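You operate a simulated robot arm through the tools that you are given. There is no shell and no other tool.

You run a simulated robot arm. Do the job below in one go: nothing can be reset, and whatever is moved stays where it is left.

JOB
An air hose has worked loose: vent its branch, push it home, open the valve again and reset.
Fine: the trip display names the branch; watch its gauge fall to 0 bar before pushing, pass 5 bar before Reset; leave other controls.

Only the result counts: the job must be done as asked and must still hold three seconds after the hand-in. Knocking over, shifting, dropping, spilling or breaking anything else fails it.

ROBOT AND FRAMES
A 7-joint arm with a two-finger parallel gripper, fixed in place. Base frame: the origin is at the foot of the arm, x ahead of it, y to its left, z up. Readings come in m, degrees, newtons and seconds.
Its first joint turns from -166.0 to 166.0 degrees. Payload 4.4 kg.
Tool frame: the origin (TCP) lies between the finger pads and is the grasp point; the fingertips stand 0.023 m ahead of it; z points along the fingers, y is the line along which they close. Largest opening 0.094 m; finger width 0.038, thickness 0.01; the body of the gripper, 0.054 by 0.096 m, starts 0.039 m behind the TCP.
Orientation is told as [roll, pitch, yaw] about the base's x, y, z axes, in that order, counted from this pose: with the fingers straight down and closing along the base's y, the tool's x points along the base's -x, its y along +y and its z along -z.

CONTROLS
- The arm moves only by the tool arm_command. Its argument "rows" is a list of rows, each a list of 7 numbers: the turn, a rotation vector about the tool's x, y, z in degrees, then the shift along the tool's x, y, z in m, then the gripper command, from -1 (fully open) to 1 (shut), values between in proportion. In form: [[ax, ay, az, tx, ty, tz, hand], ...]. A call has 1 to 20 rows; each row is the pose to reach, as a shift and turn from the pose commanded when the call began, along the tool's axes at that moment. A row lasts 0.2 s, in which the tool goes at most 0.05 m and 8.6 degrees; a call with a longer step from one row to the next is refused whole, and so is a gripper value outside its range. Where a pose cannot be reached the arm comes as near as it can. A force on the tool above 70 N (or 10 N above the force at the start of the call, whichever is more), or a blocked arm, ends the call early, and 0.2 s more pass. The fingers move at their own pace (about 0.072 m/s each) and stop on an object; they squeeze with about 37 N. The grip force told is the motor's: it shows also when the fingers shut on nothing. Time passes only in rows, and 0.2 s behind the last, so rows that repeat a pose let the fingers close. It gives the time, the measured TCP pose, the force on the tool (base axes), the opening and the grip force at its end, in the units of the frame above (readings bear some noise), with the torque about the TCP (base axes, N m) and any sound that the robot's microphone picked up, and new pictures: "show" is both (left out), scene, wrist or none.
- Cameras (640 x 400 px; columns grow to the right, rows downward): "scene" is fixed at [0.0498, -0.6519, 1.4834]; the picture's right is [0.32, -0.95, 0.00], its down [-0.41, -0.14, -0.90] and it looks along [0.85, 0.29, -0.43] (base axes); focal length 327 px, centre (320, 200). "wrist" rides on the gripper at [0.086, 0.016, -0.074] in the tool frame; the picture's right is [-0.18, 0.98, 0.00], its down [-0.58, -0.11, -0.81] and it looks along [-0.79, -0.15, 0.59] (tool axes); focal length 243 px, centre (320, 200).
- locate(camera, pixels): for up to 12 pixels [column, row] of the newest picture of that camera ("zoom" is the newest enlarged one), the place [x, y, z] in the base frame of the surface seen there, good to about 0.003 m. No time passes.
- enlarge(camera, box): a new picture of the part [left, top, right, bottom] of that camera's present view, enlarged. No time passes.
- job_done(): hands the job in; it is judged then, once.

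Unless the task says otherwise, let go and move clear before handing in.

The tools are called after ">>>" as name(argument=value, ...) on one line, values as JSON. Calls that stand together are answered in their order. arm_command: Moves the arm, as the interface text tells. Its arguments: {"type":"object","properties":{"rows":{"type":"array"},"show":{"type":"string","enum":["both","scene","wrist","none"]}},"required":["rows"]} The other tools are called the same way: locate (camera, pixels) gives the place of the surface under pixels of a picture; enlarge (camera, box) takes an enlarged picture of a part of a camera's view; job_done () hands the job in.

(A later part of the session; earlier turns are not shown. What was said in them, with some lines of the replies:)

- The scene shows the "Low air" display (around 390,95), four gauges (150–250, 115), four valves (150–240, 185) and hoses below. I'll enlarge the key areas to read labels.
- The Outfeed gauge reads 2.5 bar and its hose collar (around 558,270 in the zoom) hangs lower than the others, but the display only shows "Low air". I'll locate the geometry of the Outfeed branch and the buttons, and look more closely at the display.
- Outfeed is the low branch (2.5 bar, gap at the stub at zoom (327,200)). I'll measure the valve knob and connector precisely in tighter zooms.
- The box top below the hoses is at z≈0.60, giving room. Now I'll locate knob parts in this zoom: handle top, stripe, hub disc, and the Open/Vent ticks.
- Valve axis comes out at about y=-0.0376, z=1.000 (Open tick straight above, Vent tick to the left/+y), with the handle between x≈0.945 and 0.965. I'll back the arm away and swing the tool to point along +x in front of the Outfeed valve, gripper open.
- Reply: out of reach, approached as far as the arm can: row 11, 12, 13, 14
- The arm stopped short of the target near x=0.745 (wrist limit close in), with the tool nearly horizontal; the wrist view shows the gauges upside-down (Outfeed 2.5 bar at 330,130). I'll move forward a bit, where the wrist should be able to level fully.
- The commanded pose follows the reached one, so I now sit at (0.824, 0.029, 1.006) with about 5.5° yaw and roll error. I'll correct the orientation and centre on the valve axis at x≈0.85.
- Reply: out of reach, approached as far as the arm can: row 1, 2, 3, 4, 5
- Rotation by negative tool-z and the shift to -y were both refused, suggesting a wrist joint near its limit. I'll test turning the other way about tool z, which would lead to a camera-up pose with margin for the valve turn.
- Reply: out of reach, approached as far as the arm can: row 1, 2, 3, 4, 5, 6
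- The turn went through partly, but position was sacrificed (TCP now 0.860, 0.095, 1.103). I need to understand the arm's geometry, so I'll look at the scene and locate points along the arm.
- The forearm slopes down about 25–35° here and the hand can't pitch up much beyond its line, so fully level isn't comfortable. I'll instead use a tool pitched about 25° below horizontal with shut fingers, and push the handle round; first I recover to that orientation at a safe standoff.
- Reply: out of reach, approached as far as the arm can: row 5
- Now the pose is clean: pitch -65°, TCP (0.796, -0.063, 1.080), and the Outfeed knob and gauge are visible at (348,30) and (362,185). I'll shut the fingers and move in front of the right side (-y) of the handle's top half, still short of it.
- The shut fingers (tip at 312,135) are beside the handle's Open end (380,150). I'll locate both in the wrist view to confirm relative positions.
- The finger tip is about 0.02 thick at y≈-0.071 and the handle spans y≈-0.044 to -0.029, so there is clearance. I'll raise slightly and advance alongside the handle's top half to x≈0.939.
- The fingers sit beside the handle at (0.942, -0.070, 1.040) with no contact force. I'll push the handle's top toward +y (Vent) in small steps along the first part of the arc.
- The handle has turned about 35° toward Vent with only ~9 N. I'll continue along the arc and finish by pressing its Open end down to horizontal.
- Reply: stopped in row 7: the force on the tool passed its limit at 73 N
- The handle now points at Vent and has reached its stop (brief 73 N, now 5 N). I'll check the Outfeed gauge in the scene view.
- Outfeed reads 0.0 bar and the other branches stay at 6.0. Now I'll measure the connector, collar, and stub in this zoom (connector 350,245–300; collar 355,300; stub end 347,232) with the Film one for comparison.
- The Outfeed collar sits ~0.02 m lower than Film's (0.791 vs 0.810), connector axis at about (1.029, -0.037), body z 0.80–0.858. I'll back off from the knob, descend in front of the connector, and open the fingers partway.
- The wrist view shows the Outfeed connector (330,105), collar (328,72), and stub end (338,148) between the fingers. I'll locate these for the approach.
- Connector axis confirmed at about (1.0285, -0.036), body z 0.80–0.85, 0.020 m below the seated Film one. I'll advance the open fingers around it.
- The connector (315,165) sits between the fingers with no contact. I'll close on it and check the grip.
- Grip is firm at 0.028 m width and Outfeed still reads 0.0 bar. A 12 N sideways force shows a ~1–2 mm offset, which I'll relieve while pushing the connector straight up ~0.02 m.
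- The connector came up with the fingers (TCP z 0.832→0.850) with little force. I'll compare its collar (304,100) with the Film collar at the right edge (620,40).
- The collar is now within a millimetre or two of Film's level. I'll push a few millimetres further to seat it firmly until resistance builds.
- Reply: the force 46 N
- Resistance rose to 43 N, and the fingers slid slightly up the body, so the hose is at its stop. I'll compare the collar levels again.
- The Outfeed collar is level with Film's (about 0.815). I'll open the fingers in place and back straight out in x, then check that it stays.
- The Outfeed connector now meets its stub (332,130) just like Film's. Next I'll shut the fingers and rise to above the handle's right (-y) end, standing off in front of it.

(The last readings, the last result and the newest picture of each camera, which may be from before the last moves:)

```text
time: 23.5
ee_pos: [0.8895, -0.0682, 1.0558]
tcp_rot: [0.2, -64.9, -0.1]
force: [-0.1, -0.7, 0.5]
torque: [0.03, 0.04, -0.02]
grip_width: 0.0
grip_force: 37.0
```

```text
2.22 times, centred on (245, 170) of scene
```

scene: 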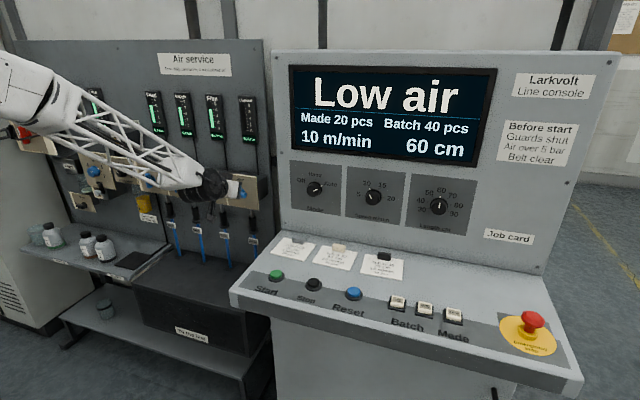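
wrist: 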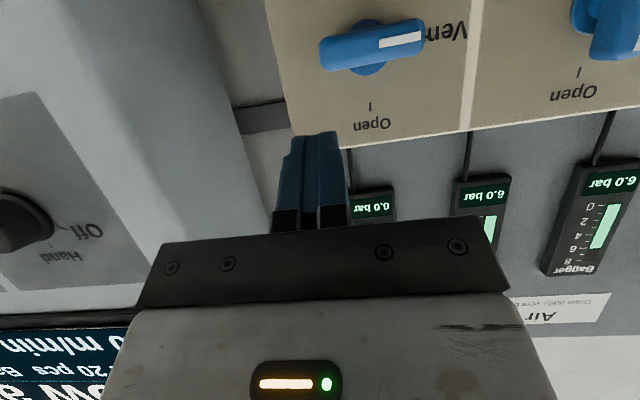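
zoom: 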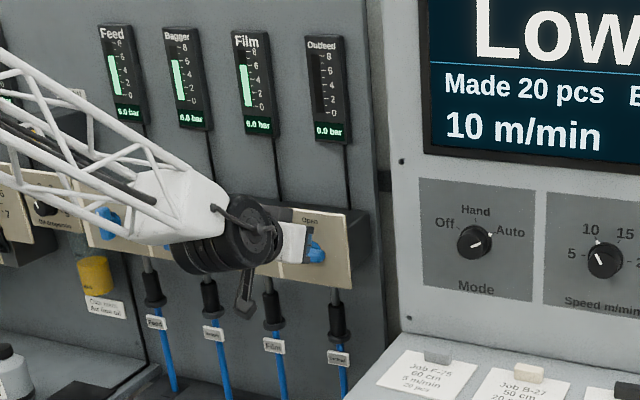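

The handle lies horizontally with its stripe end at Vent; its plain end is at (330,55) in the wrist view. I'll locate it before pressing it down.

>>> locate(camera="wrist", pixels=[[328, 55], [345, 65], [345, 45], [370, 45], [420, 35], [372, 72], [370, 106], [335, 68], [312, 140]])

```text
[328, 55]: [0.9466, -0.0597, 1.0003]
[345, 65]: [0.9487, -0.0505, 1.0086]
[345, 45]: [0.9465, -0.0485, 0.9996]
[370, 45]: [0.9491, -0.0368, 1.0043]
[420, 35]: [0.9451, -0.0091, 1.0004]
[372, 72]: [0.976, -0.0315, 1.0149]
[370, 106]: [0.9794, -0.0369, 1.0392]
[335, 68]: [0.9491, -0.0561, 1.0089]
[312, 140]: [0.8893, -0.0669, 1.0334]
```

The plain end spans to about y=-0.065 at z≈1.00. I'll move in above it and press down through the first half of the arc.

>>> arm_command(rows=[[0, 0, 0, -0.0075, 0.0042, 0.0255, 1], [0, 0, 0, -0.0151, 0.0042, 0.0509, 1], [0, 0, 0, -0.0102, 0.0042, 0.0532, 1], [0, 0, 0, -0.0052, 0.0042, 0.0555, 1], [0, 0, 0, -0.0007, 0.0039, 0.0576, 1], [0, 0, 0, 0.0038, 0.0036, 0.0598, 1], [0, 0, 0, 0.0084, 0.0032, 0.0619, 1], [0, 0, 0, 0.0084, 0.0032, 0.0619, 1]], show="wrist")

```text
time: 25.3
ee_pos: [0.9407, -0.0656, 1.0224]
tcp_rot: [0.3, -64.8, -0.2]
force: [-0.7, -0.5, 0.1]
torque: [0.0, -0.01, 0.02]
grip_width: 0.0
grip_force: 37.6
```

wrist: 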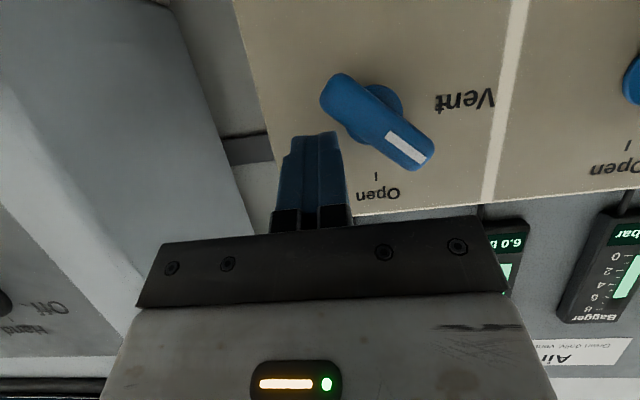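

The handle is about halfway back toward Open with no resistance. I'll finish the arc, pushing its lower end toward +y until it reaches the Open stop.

>>> arm_command(rows=[[0, 0, 0, 0.0045, 0.002, 0.0026, 1], [0, 0, 0, 0.009, 0.0042, 0.0053, 1], [0, 0, 0, 0.0118, 0.0075, 0.0066, 1], [0, 0, 0, 0.0145, 0.0106, 0.0078, 1], [0, 0, 0, 0.0163, 0.0136, 0.0087, 1], [0, 0, 0, 0.0181, 0.0156, 0.0095, 1], [0, 0, 0, 0.0181, 0.0156, 0.0095, 1]], show="wrist")

>>> enlarge(camera="scene", box=[140, 80, 280, 168])

```text
time: 26.6
ee_pos: [0.941, -0.0559, 1.0058]
tcp_rot: [0.2, -65.1, -0.5]
force: [-8.1, -20.9, 4.6]
torque: [0.0, 0.0, -0.05]
grip_width: 0.0
grip_force: 37.4
stopped in row 6: the force on the tool passed its limit at 80 N (the readings are from after the stop); the commanded pose is now the measured one
```

wrist: 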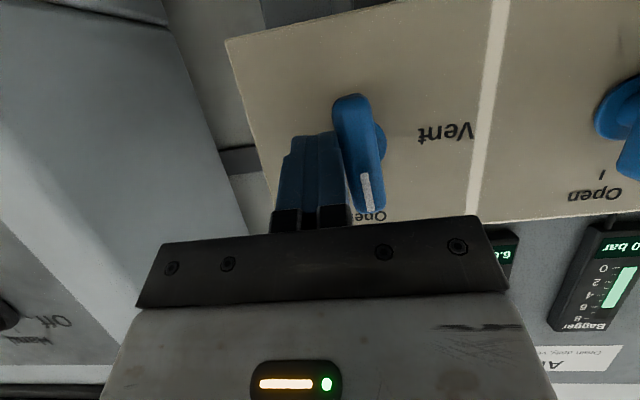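

```text
4.55 times, centred on (210, 124) of scene
```

zoom: 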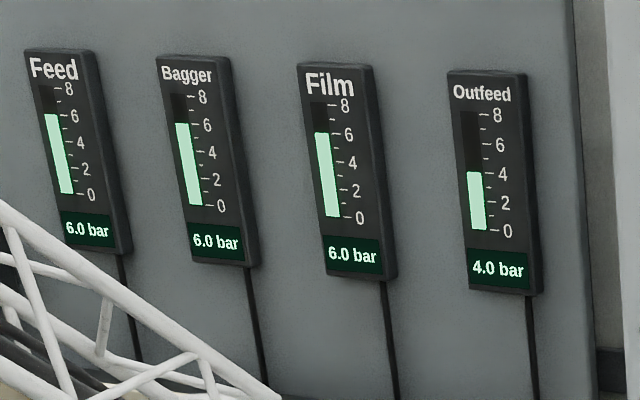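

The handle is back at the Open stop and the Outfeed gauge is rising (4.0 bar already). I'll slide off the handle, back away and up, then recheck the gauge.

>>> arm_command(rows=[[0, 0, 0, 0, -0.012, 0, 1], [0, 0, 0, 0.019, -0.012, -0.0408, 1], [0, 0, 0, 0.038, -0.012, -0.0816, 1], [0, 0, 0, 0.048, -0.012, -0.1266, 1], [0, 0, 0, 0.0355, -0.012, -0.171, 1], [0, 0, 0, 0.0165, -0.012, -0.213, 1], [0, 0, 0, -0.0197, -0.012, -0.2299, 1], [0, 0, 0, -0.0197, -0.012, -0.2299, 1]], show="both")

>>> enlarge(camera="scene", box=[140, 80, 280, 260])

>>> enlarge(camera="scene", box=[330, 270, 390, 320])

```text
time: 28.4
ee_pos: [0.7424, -0.0653, 1.12]
tcp_rot: [0.2, -65.1, -0.4]
force: [-0.1, 0.0, 0.0]
torque: [0.03, -0.03, 0.0]
grip_width: 0.0
grip_force: 36.9
```

scene: 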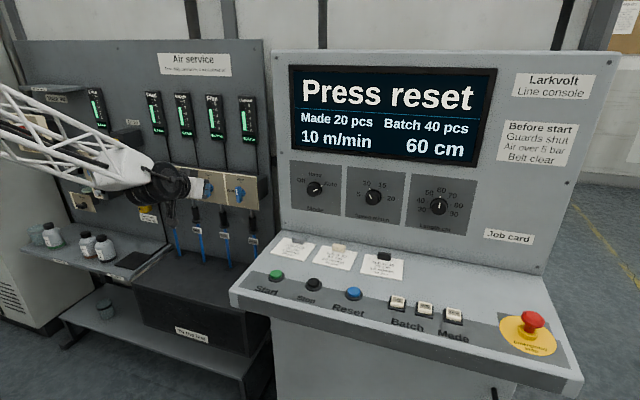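
wrist: 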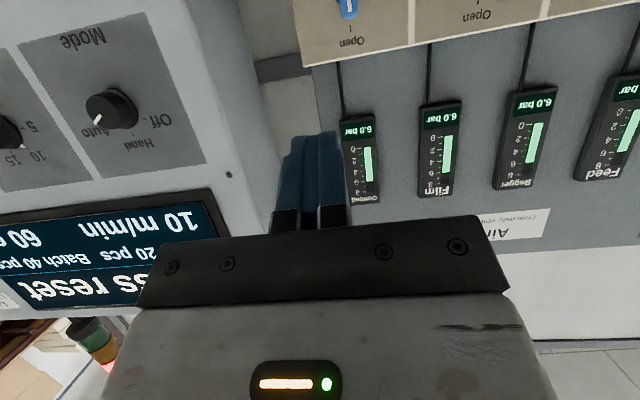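

```text
2.22 times, centred on (210, 170) of scene
```

zoom: 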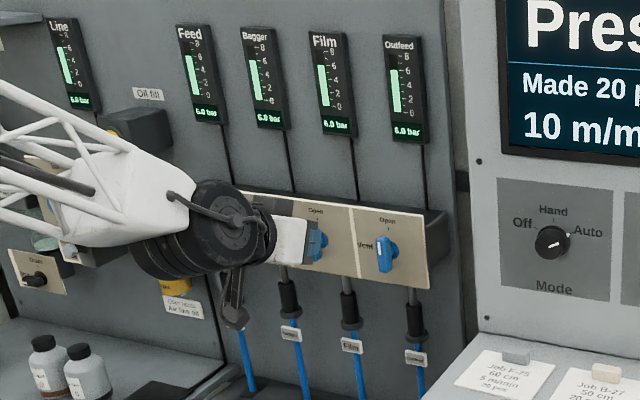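

```text
8.00 times, centred on (360, 295) of scene
```

zoom: 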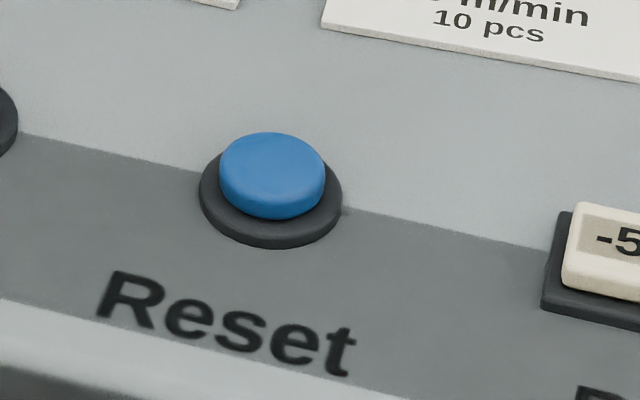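

Outfeed reads 6.0 bar and the display says "Press reset". I'll locate the blue Reset button cap (272,170 in the zoom) and its surroundings.

>>> locate(camera="zoom", pixels=[[272, 165], [235, 165], [310, 165], [272, 140], [272, 195], [272, 240], [270, 290], [420, 250], [100, 150], [570, 240], [400, 100]])

>>> locate(camera="scene", pixels=[[290, 265], [340, 270], [300, 180], [340, 240], [290, 232], [384, 262], [340, 252], [400, 250], [330, 150]])

```text
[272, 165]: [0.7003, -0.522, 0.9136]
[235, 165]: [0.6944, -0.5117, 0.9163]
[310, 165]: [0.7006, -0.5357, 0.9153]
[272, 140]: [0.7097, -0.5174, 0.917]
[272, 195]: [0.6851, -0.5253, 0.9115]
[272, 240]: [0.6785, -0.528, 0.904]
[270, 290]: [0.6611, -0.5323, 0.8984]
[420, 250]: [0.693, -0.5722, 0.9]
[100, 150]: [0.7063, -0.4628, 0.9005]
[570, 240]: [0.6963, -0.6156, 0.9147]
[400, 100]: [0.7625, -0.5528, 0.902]
```

```text
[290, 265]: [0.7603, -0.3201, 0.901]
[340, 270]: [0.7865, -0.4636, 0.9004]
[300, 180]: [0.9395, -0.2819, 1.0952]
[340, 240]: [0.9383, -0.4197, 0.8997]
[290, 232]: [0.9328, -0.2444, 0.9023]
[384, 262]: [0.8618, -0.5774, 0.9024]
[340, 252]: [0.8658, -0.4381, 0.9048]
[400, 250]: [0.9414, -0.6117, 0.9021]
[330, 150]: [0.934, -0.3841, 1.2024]
```

Console shelf is level at z=0.900 and the Reset cap centre is about (0.697, -0.522, 0.915). I'll swing the tool to point straight down and move above it, fingers shut.

>>> arm_command(rows=[[0, 5.42, 0, 0.0084, -0.0381, -0.0002, 1], [0, 10.85, 0, 0.0168, -0.0762, -0.0005, 1], [0, 16.27, 0, 0.0252, -0.1143, -0.0007, 1], [0, 21.7, 0, 0.0335, -0.1523, -0.001, 1], [0, 27.12, 0, 0.0419, -0.1904, -0.0012, 1], [0, 32.55, 0, 0.0503, -0.2285, -0.0015, 1], [0, 37.97, 0, 0.0587, -0.2666, -0.0017, 1], [0, 43.4, 0, 0.0671, -0.3047, -0.0019, 1], [0, 48.82, 0, 0.0755, -0.3428, -0.0022, 1], [0, 54.25, 0, 0.0838, -0.3808, -0.0024, 1], [0, 59.67, 0, 0.0922, -0.4189, -0.0027, 1], [0, 65.1, 0, 0.1006, -0.457, -0.0029, 1], [0, 65.1, 0, 0.1006, -0.457, -0.0029, 1], [0, 65.1, 0, 0.1006, -0.457, -0.0029, 1]], show="both")

```text
time: 31.4
ee_pos: [0.6739, -0.4321, 1.0076]
tcp_rot: [2.2, -14.6, -0.1]
force: [-0.4, 0.2, 1.0]
torque: [0.01, 0.03, 0.01]
grip_width: 0.0001
grip_force: 36.9
out of reach, approached as far as the arm can: row 9, 10, 11, 12, 13, 14
```

scene: 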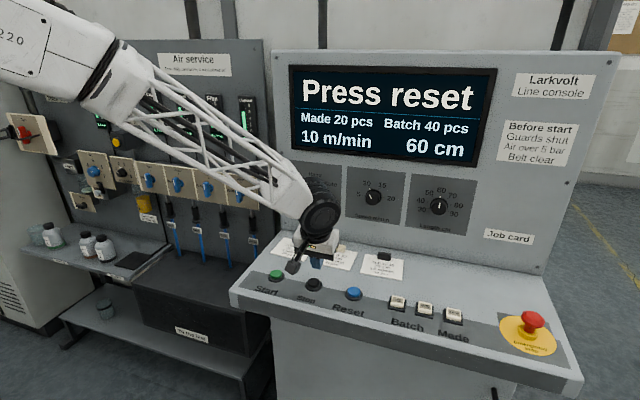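
wrist: 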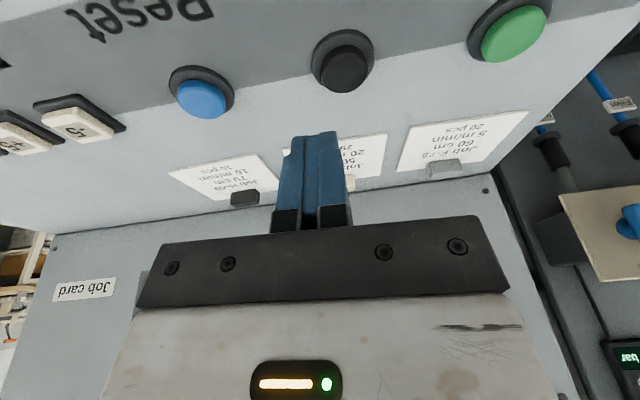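

The arm stopped at (0.674, -0.432, 1.008) because keeping zero yaw hits a wrist limit. I'll let the tool yaw about -30° so it follows the arm's swing, and move over the blue cap with the tool straight down.

>>> arm_command(rows=[[1.19, 2.74, 6.0, 0, 0, 0, 1], [2.38, 5.48, 12.0, -0.0041, -0.0181, 0.0019, 1], [3.57, 8.22, 18.0, -0.0082, -0.0361, 0.0039, 1], [4.76, 10.96, 24.0, -0.0143, -0.0632, 0.0068, 1], [5.95, 13.7, 30.0, -0.0204, -0.0903, 0.0097, 1], [5.95, 13.7, 30.0, -0.0204, -0.0903, 0.0097, 1], [5.95, 13.7, 30.0, -0.0204, -0.0903, 0.0097, 1]], show="both")

```text
time: 33.0
ee_pos: [0.7119, -0.4317, 0.9713]
tcp_rot: [11.3, -4.1, -31.6]
force: [0.0, -0.1, -0.8]
torque: [0.01, -0.02, -0.01]
grip_width: 0.0
grip_force: 36.6
out of reach, approached as far as the arm can: row 1, 2, 3, 4, 5, 6, 7
```

scene: 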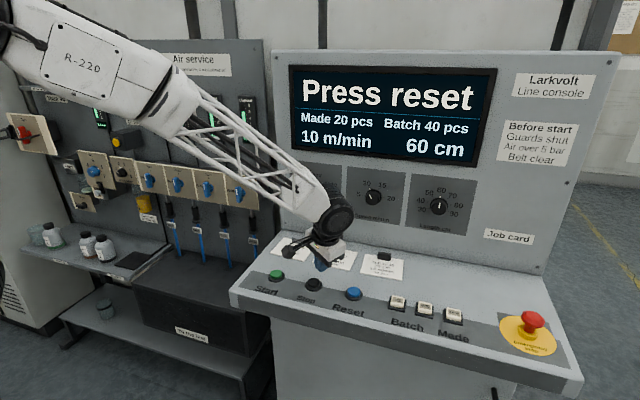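
wrist: 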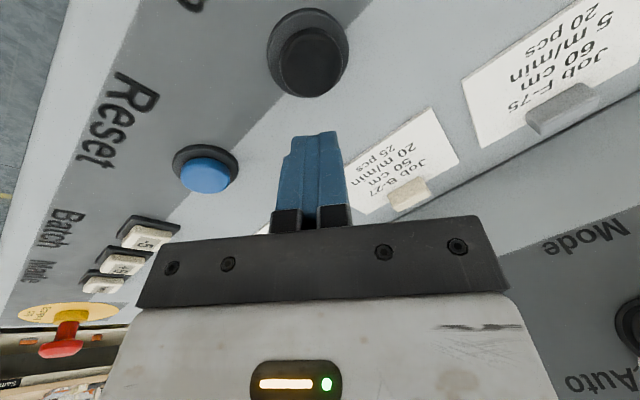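

The tool stopped at (0.712, -0.432, 0.971), not yet over Reset and lower than I'd like. I'll locate points along the arm to understand which joint limits the motion before going on.

>>> locate(camera="scene", pixels=[[340, 212], [322, 205], [295, 195], [240, 150], [190, 110], [150, 90], [100, 65], [40, 30], [10, 15], [325, 248], [290, 250], [60, 60]])

>>> enlarge(camera="scene", box=[240, 170, 400, 310])

```text
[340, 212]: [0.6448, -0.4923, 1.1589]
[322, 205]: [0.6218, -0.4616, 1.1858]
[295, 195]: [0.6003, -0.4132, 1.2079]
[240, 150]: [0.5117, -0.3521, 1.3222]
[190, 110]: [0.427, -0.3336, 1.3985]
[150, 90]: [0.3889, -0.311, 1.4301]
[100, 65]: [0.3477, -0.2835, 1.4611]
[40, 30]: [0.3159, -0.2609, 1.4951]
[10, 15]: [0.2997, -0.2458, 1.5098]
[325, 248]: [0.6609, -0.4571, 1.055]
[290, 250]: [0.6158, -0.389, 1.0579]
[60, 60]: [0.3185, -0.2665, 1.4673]
```

```text
2.86 times, centred on (320, 240) of scene
```

zoom: 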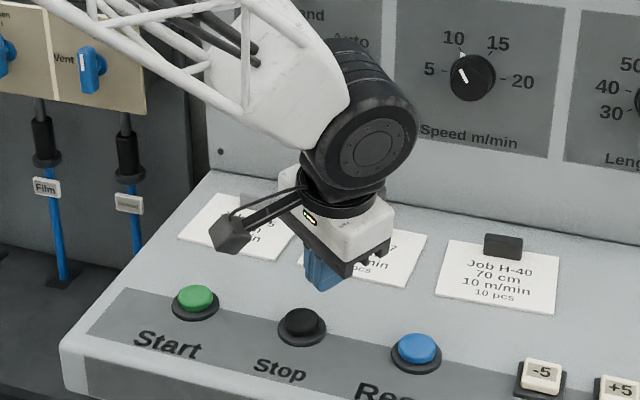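

The wrist and forearm look mid-range here, so I suspect the elbow posture. I'll first rise 0.1 m for safety and level the tool to vertical, to see what is reachable.

>>> arm_command(rows=[[0, 0, 0, -0.0029, 0.0078, -0.0391, 1], [0, 0, 0, -0.0058, 0.0156, -0.0782, 1], [0, 0, 0, -0.0072, 0.0195, -0.0978, 1], [5.6, 2, 0.2, -0.0072, 0.0195, -0.0978, 1], [11.3, 4.1, 0.4, -0.0072, 0.0195, -0.0978, 1], [11.3, 4.1, 0.4, -0.0072, 0.0195, -0.0978, 1]], show="scene")

```text
time: 34.4
ee_pos: [0.6909, -0.4203, 1.0131]
tcp_rot: [11.7, -4.2, -31.6]
force: [0.8, -0.5, 0.4]
torque: [-0.01, 0.02, 0.0]
grip_width: 0.0
grip_force: 37.6
out of reach, approached as far as the arm can: row 1, 2, 3, 4, 5, 6
```

scene: 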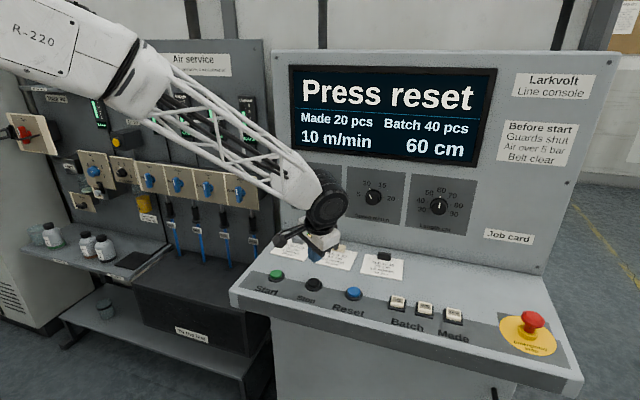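

The tool has a lateral tilt it can't remove, which suggests the forearm roll flipped to its limit while I swung sideways. I'll retrace back to the earlier free pose near (0.742, -0.065, 1.12) to undo that flip before reaching for Reset properly.

>>> arm_command(rows=[[-0.95, -4.57, -3.1, 0.0112, 0.0289, -0.004, 1], [-1.9, -9.13, -6.2, 0.0223, 0.0577, -0.008, 1], [-2.85, -13.7, -9.3, 0.0335, 0.0866, -0.012, 1], [-3.8, -18.27, -12.4, 0.0447, 0.1154, -0.0159, 1], [-4.75, -22.83, -15.5, 0.0558, 0.1443, -0.0199, 1], [-5.7, -27.4, -18.6, 0.067, 0.1731, -0.0239, 1], [-6.65, -31.97, -21.7, 0.0782, 0.202, -0.0279, 1], [-7.6, -36.53, -24.8, 0.0893, 0.2308, -0.0319, 1], [-8.55, -41.1, -27.9, 0.1005, 0.2597, -0.0359, 1], [-9.5, -45.67, -31.0, 0.1117, 0.2885, -0.0398, 1], [-10.45, -50.23, -34.1, 0.1228, 0.3174, -0.0438, 1], [-11.4, -54.8, -37.2, 0.134, 0.3462, -0.0478, 1], [-11.4, -54.8, -37.2, 0.134, 0.3462, -0.0478, 1]], show="scene")

```text
time: 37.2
ee_pos: [0.7422, -0.0641, 1.1201]
tcp_rot: [-0.1, -65.0, 5.3]
force: [0.2, -0.2, -0.8]
torque: [-0.02, 0.0, 0.0]
grip_width: 0.0
grip_force: 36.2
```

scene: 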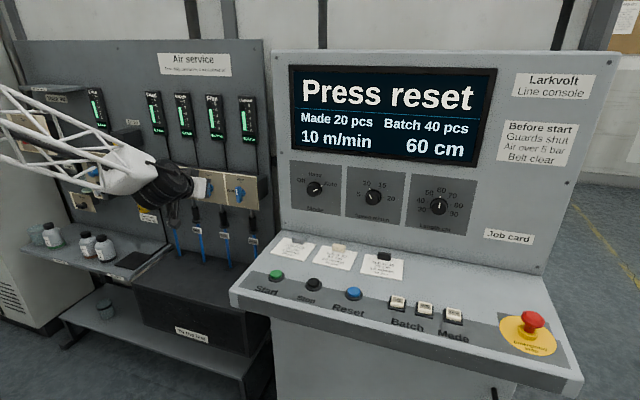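

The retrace worked without any limit. I'll look closely at the wrist and measure the forearm direction here.

>>> enlarge(camera="scene", box=[0, 70, 260, 240])

```text
2.35 times, centred on (130, 155) of scene
```

zoom: 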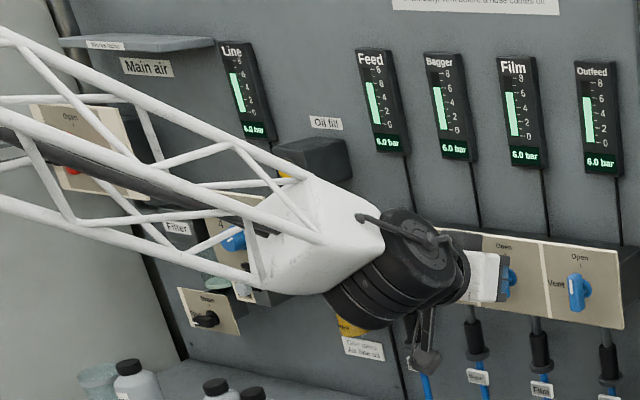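

>>> locate(camera="zoom", pixels=[[345, 235], [280, 245], [295, 215], [200, 255], [180, 197], [70, 222], [100, 155], [30, 125], [420, 250], [440, 270], [480, 278], [425, 355]])

```text
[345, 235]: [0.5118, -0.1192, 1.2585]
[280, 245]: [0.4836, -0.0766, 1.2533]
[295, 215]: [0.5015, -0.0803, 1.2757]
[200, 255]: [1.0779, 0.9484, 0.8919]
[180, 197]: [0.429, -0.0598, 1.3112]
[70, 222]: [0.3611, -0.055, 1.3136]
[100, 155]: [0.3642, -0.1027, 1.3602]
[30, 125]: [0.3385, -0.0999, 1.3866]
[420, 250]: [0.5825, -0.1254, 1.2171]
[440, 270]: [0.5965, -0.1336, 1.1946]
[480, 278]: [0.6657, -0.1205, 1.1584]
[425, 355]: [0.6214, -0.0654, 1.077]
```

The wrist cable faces the camera again as at the start, so the flip is undone; forearm azimuth is about -7°, slope ~31°. I'll first bend the hand clearly upward in the arm's plane (pitch -80, yaw -7) to centre the forearm roll.

>>> arm_command(rows=[[3.0, -3.7, 0.9, -0.0006, -0.0071, 0.0012, 1], [5.9, -7.5, 1.9, -0.0011, -0.0143, 0.0024, 1], [8.9, -11.2, 2.8, -0.0017, -0.0214, 0.0035, 1], [11.8, -14.9, 3.7, -0.0022, -0.0285, 0.0047, 1], [11.8, -14.9, 3.7, -0.0022, -0.0285, 0.0047, 1]], show="scene")

```text
time: 38.4
ee_pos: [0.7498, -0.0922, 1.1219]
tcp_rot: [-0.3, -80.0, -6.8]
force: [-1.5, -0.3, 0.1]
torque: [-0.02, 0.01, 0.01]
grip_width: 0.0001
grip_force: 36.7
```

scene: 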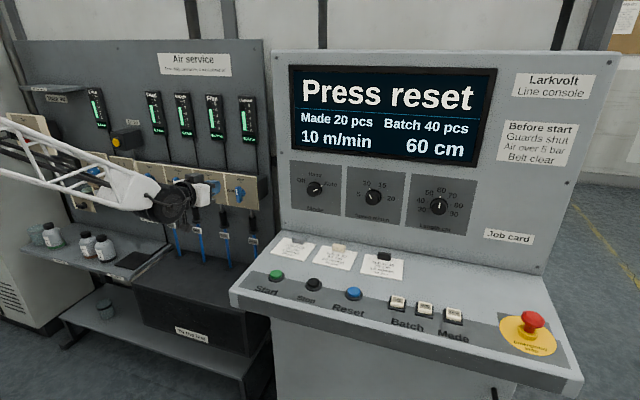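

That pose was reached exactly. Now I'll pitch the hand down to vertical purely in the arm's plane, pivoting about the wrist and rising slightly.

>>> arm_command(rows=[[0, 8, 0, 0.0152, 0, -0.0035, 1], [0, 16, 0, 0.0299, 0, -0.0105, 1], [0, 24, 0, 0.0437, 0, -0.0208, 1], [0, 32, 0, 0.056, 0, -0.0343, 1], [0, 40, 0, 0.0665, 0, -0.0508, 1], [0, 48, 0, 0.0747, 0, -0.07, 1], [0, 56, 0, 0.0803, 0, -0.0915, 1], [0, 64, 0, 0.083, 0, -0.115, 1], [0, 72, 0, 0.0826, 0, -0.14, 1], [0, 80, 0, 0.0788, 0, -0.1662, 1], [0, 80, 0, 0.0788, 0, -0.1662, 1]], show="scene")

```text
time: 40.8
ee_pos: [0.5731, -0.0704, 1.0734]
tcp_rot: [-0.1, 0.1, -7.2]
force: [-0.3, -0.6, -0.1]
torque: [0.01, 0.04, -0.04]
grip_width: 0.0
grip_force: 36.7
```

scene: 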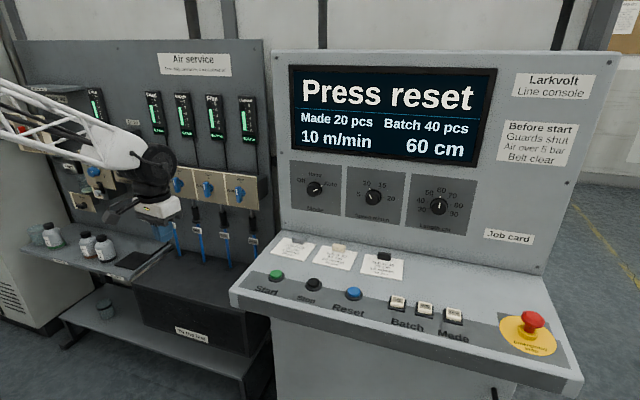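

The tool is now vertical at (0.573, -0.070, 1.073) with a healthy posture. I'll swing over to above Reset, letting yaw follow the arm's azimuth.

>>> arm_command(rows=[[0, 0, 2.48, -0.015, -0.036, 0.0036, 1], [0, 0, 4.97, -0.0299, -0.0721, 0.0072, 1], [0, 0, 7.45, -0.0449, -0.1081, 0.0108, 1], [0, 0, 9.93, -0.0599, -0.1442, 0.0143, 1], [0, 0, 12.4, -0.0748, -0.1802, 0.0179, 1], [0, 0, 14.9, -0.0898, -0.2163, 0.0215, 1], [0, 0, 17.4, -0.1048, -0.2523, 0.0251, 1], [0, 0, 19.9, -0.1197, -0.2883, 0.0287, 1], [0, 0, 22.35, -0.1347, -0.3244, 0.0322, 1], [0, 0, 24.8, -0.1497, -0.3604, 0.0358, 1], [0, 0, 27.3, -0.1646, -0.3965, 0.0394, 1], [0, 0, 29.8, -0.1796, -0.4325, 0.043, 1], [0, 0, 29.8, -0.1796, -0.4325, 0.043, 1]], show="both")

```text
time: 43.6
ee_pos: [0.6951, -0.5211, 1.0272]
tcp_rot: [-0.1, 0.0, -37.0]
force: [0.6, 1.0, -0.3]
torque: [0.01, 0.0, -0.02]
grip_width: 0.0
grip_force: 37.0
```

scene: 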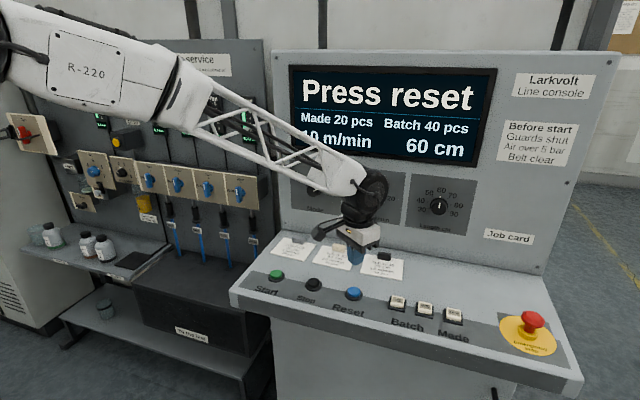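
wrist: 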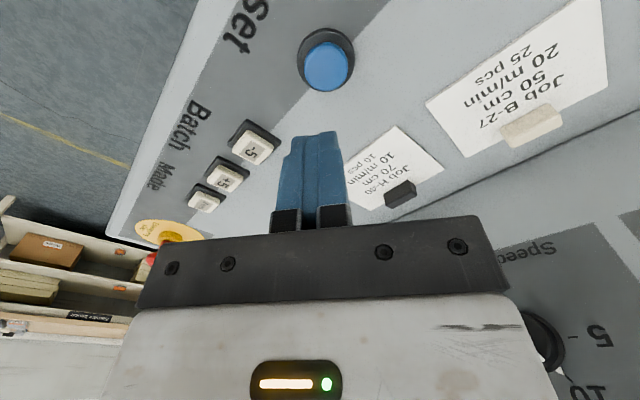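

I'm over Reset now at (0.695, -0.521, 1.027) with the tool vertical; the blue cap is at (327,65) in the wrist view. I'll refine its centre from this view.

>>> locate(camera="wrist", pixels=[[327, 65], [307, 66], [347, 64], [327, 45], [327, 86], [330, 55], [305, 40], [312, 140], [318, 135], [326, 75]])

```text
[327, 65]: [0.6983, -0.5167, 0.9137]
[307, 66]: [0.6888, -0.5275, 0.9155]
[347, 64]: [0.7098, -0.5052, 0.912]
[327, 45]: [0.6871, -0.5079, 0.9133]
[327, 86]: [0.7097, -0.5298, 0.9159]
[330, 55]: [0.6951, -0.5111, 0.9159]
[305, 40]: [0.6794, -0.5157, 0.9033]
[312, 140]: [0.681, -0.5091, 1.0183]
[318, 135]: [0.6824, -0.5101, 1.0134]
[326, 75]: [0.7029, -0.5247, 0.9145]
```

The cap centre is about (0.698, -0.519), top at z≈0.915. I'll align and descend to just above it (tip ~6 mm clear).

>>> arm_command(rows=[[0, 0, 0, -0.0018, 0.0026, 0.035, 1], [0, 0, 0, -0.0018, 0.0026, 0.065, 1], [0, 0, 0, -0.0018, 0.0026, 0.081, 1], [0, 0, 0, -0.0018, 0.0026, 0.081, 1]], show="both")

>>> enlarge(camera="scene", box=[310, 220, 410, 320])

>>> enlarge(camera="scene", box=[220, 90, 270, 140])

```text
time: 44.6
ee_pos: [0.6987, -0.5205, 0.9444]
tcp_rot: [0.0, 0.0, -37.0]
force: [0.6, -0.3, -0.1]
torque: [0.01, -0.05, 0.02]
grip_width: 0.0
grip_force: 37.0
```

scene: 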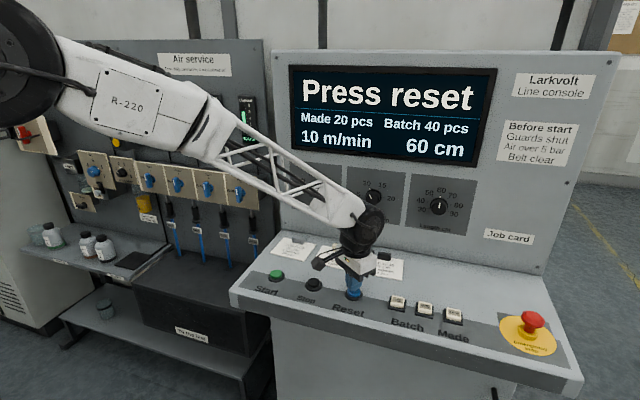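
wrist: 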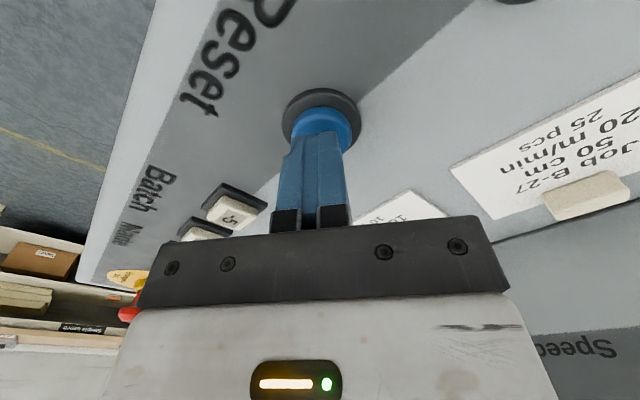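

```text
4.00 times, centred on (360, 270) of scene
```

zoom: 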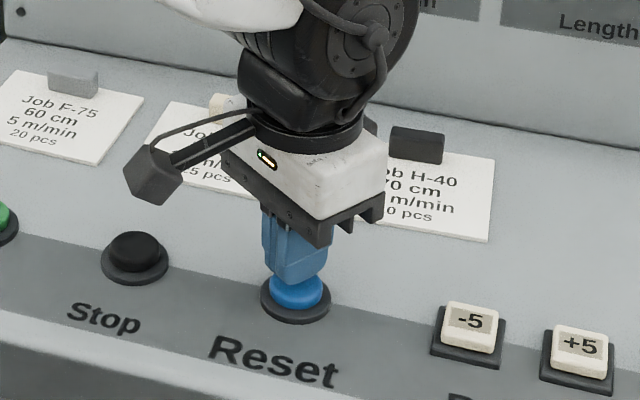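

```text
8.00 times, centred on (245, 115) of scene
```

zoom: 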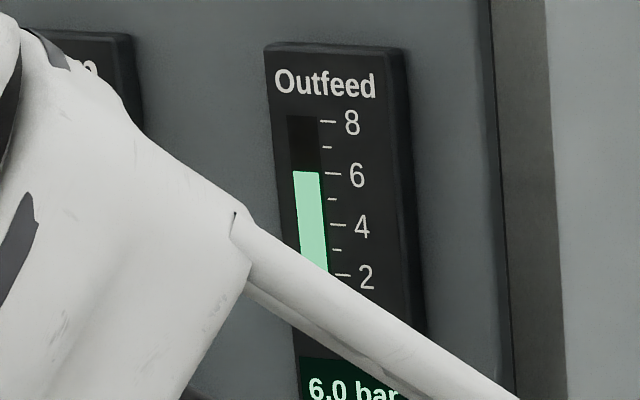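

Outfeed holds 6.0 bar, and the finger tip is centred over the Reset cap. I'll press down slowly.

>>> arm_command(rows=[[0, 0, 0, 0, 0, 0.004, 1], [0, 0, 0, 0, 0, 0.007, 1], [0, 0, 0, 0, 0, 0.0095, 1], [0, 0, 0, 0, 0, 0.012, 1], [0, 0, 0, 0, 0, 0.012, 1]], show="scene")

```text
time: 45.8
ee_pos: [0.7014, -0.5199, 0.9367]
tcp_rot: [-0.1, 0.0, -36.9]
force: [-0.4, 0.2, 1.5]
torque: [-0.01, 0.0, -0.03]
grip_width: 0.0
grip_force: 37.4
```

scene: 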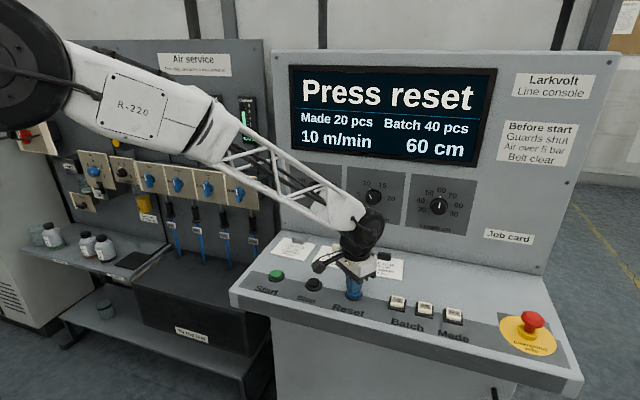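

The tip has only just touched (1.5 N, display unchanged). I'll press a few millimetres further.

>>> arm_command(rows=[[0, 0, 0, 0, 0, 0.003, 1], [0, 0, 0, 0, 0, 0.005, 1], [0, 0, 0, 0, 0, 0.007, 1], [0, 0, 0, 0, 0, 0.007, 1]], show="scene")

```text
time: 46.8
ee_pos: [0.7001, -0.5205, 0.9313]
tcp_rot: [-0.1, 0.0, -37.0]
force: [-2.6, 9.4, 26.3]
torque: [0.23, 0.12, -0.02]
grip_width: 0.0
grip_force: 37.2
heard: click
```

scene: 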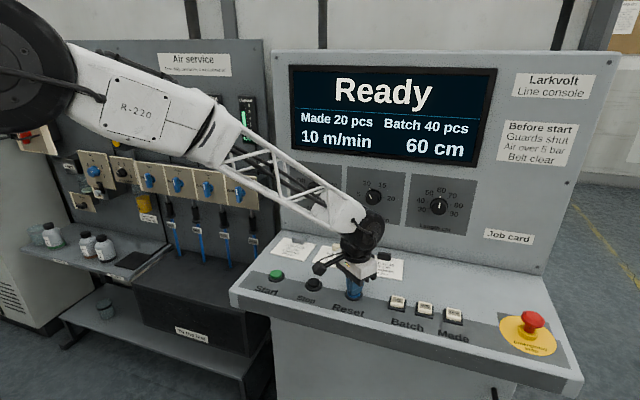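

A click was heard and the display now reads "Ready". I'll lift straight up off the button and move clear.

>>> arm_command(rows=[[0, 0, 0, 0, 0, -0.02, 1], [0, 0, 0, 0, 0, -0.06, 1], [0, 0, 0, 0, 0, -0.1, 1], [0, 0, 0, 0, 0, -0.14, 1], [0, 0, 0, 0.04, 0, -0.16, 1], [0, 0, 0, 0.08, 0, -0.18, 1], [0, 0, 0, 0.08, 0, -0.18, 1]], show="both")

>>> enlarge(camera="scene", box=[140, 80, 290, 270])

>>> enlarge(camera="scene", box=[280, 60, 560, 350])

```text
time: 48.4
ee_pos: [0.6353, -0.4718, 1.1097]
tcp_rot: [0.0, 0.0, -36.9]
force: [-0.5, -0.6, -0.1]
torque: [0.02, 0.01, -0.01]
grip_width: 0.0001
grip_force: 37.7
```

scene: 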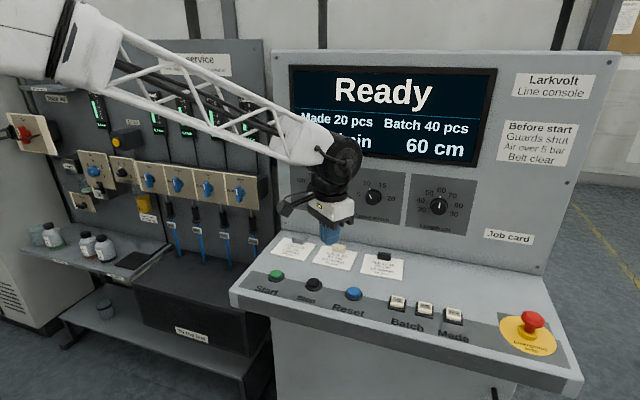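
wrist: 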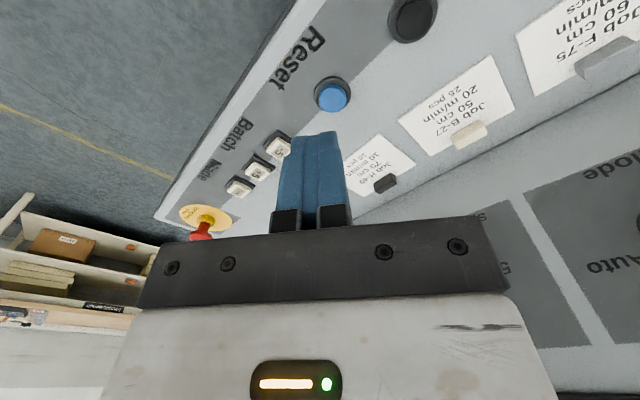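

```text
2.11 times, centred on (215, 175) of scene
```

zoom: 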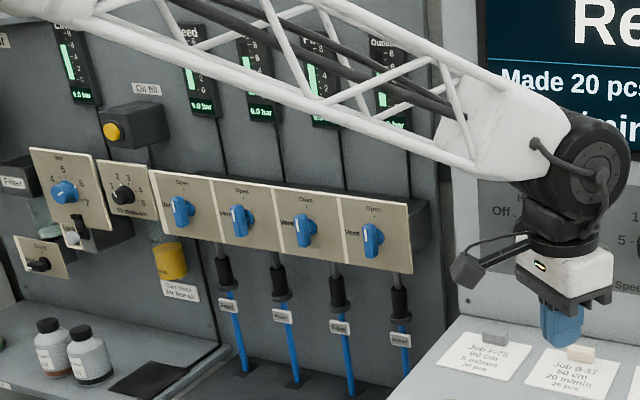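

```text
1.38 times, centred on (420, 205) of scene
```

zoom: 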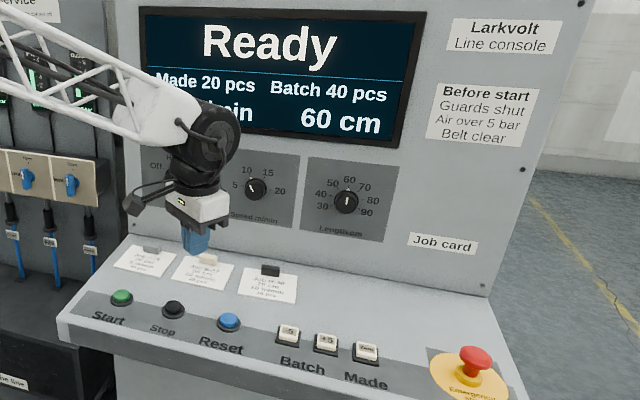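

The display stays "Ready", all valve handles stand upright, and the Outfeed hose is seated level with the others. I'll wait a couple of seconds and take one last look at the Outfeed branch before handing in.

>>> arm_command(rows=[[0, 0, 0, 0.02, 0, -0.03, 1], [0, 0, 0, 0.04, 0, -0.06, 1], [0, 0, 0, 0.04, 0, -0.06, 1], [0, 0, 0, 0.04, 0, -0.06, 1], [0, 0, 0, 0.04, 0, -0.06, 1], [0, 0, 0, 0.04, 0, -0.06, 1], [0, 0, 0, 0.04, 0, -0.06, 1], [0, 0, 0, 0.04, 0, -0.06, 1]], show="scene")

>>> enlarge(camera="scene", box=[200, 160, 280, 260])

>>> enlarge(camera="scene", box=[140, 80, 280, 168])

```text
time: 50.2
ee_pos: [0.602, -0.4481, 1.169]
tcp_rot: [-0.2, -0.1, -37.0]
force: [0.3, 0.6, -0.5]
torque: [0.01, -0.01, 0.01]
grip_width: 0.0
grip_force: 36.7
```

scene: 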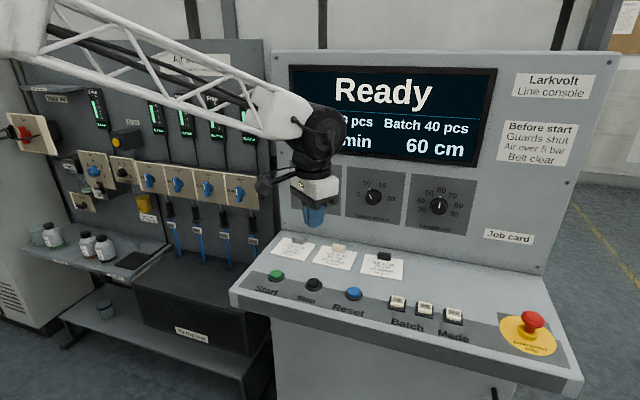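

```text
4.00 times, centred on (240, 210) of scene
```

zoom: 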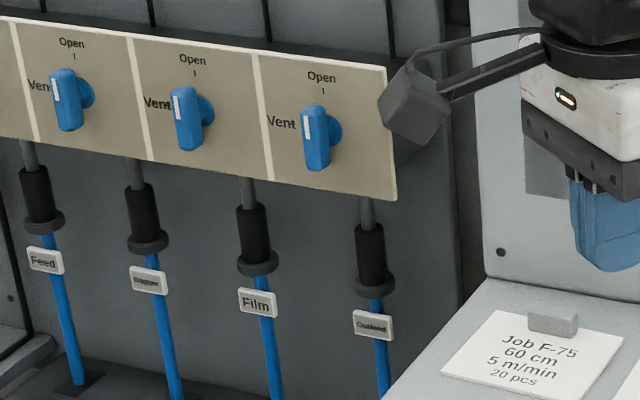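

```text
4.55 times, centred on (210, 124) of scene
```

zoom: 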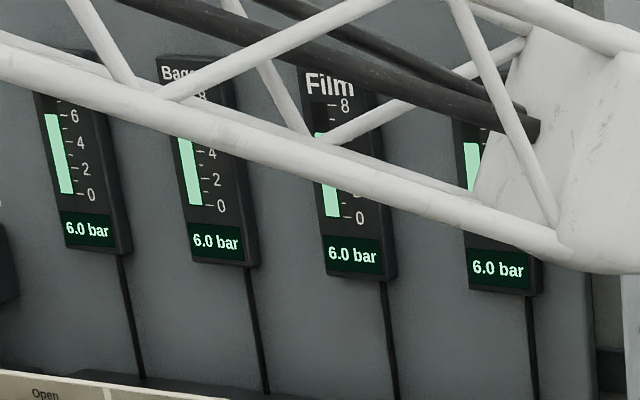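

The last pictures show all four gauges at 6.0 bar, the Outfeed handle at Open, its hose seated, and the display on "Ready". The arm is clear, so I'm handing in the job.

>>> job_done()

```text
The job is handed in.
```

The Outfeed air hose is pushed home, its valve is open again and the line is reset. The display now reads "Ready". I've handed the job in; the tool only confirmed receipt, so I don't have a verdict.

- **Branch:** The display said only "Low air" and did not name a branch. I took it to be Outfeed because its gauge read 2.5 bar while the others read 6.0, and its hose hung about 2 cm low.
- **Vent and push:** I turned the Outfeed valve to Vent and checked its gauge at 0.0 bar before touching the hose. I then pushed the hose up until it hit its stop, level with the neighbouring Film hose.
- **Reopen and reset:** After reopening the valve, the Outfeed gauge rose to 6.0 bar and the display asked for a reset. I pressed Reset once and heard it click.
- **Other controls:** I didn't touch any other control, and nothing else was knocked or moved as far as the pictures show. Both turns of the valve ended briefly against its stop at 73 N and 80 N, just over the arm's 70 N limit.

At the last look, all four branch gauges read 6.0 bar and the arm was clear of the equipment.
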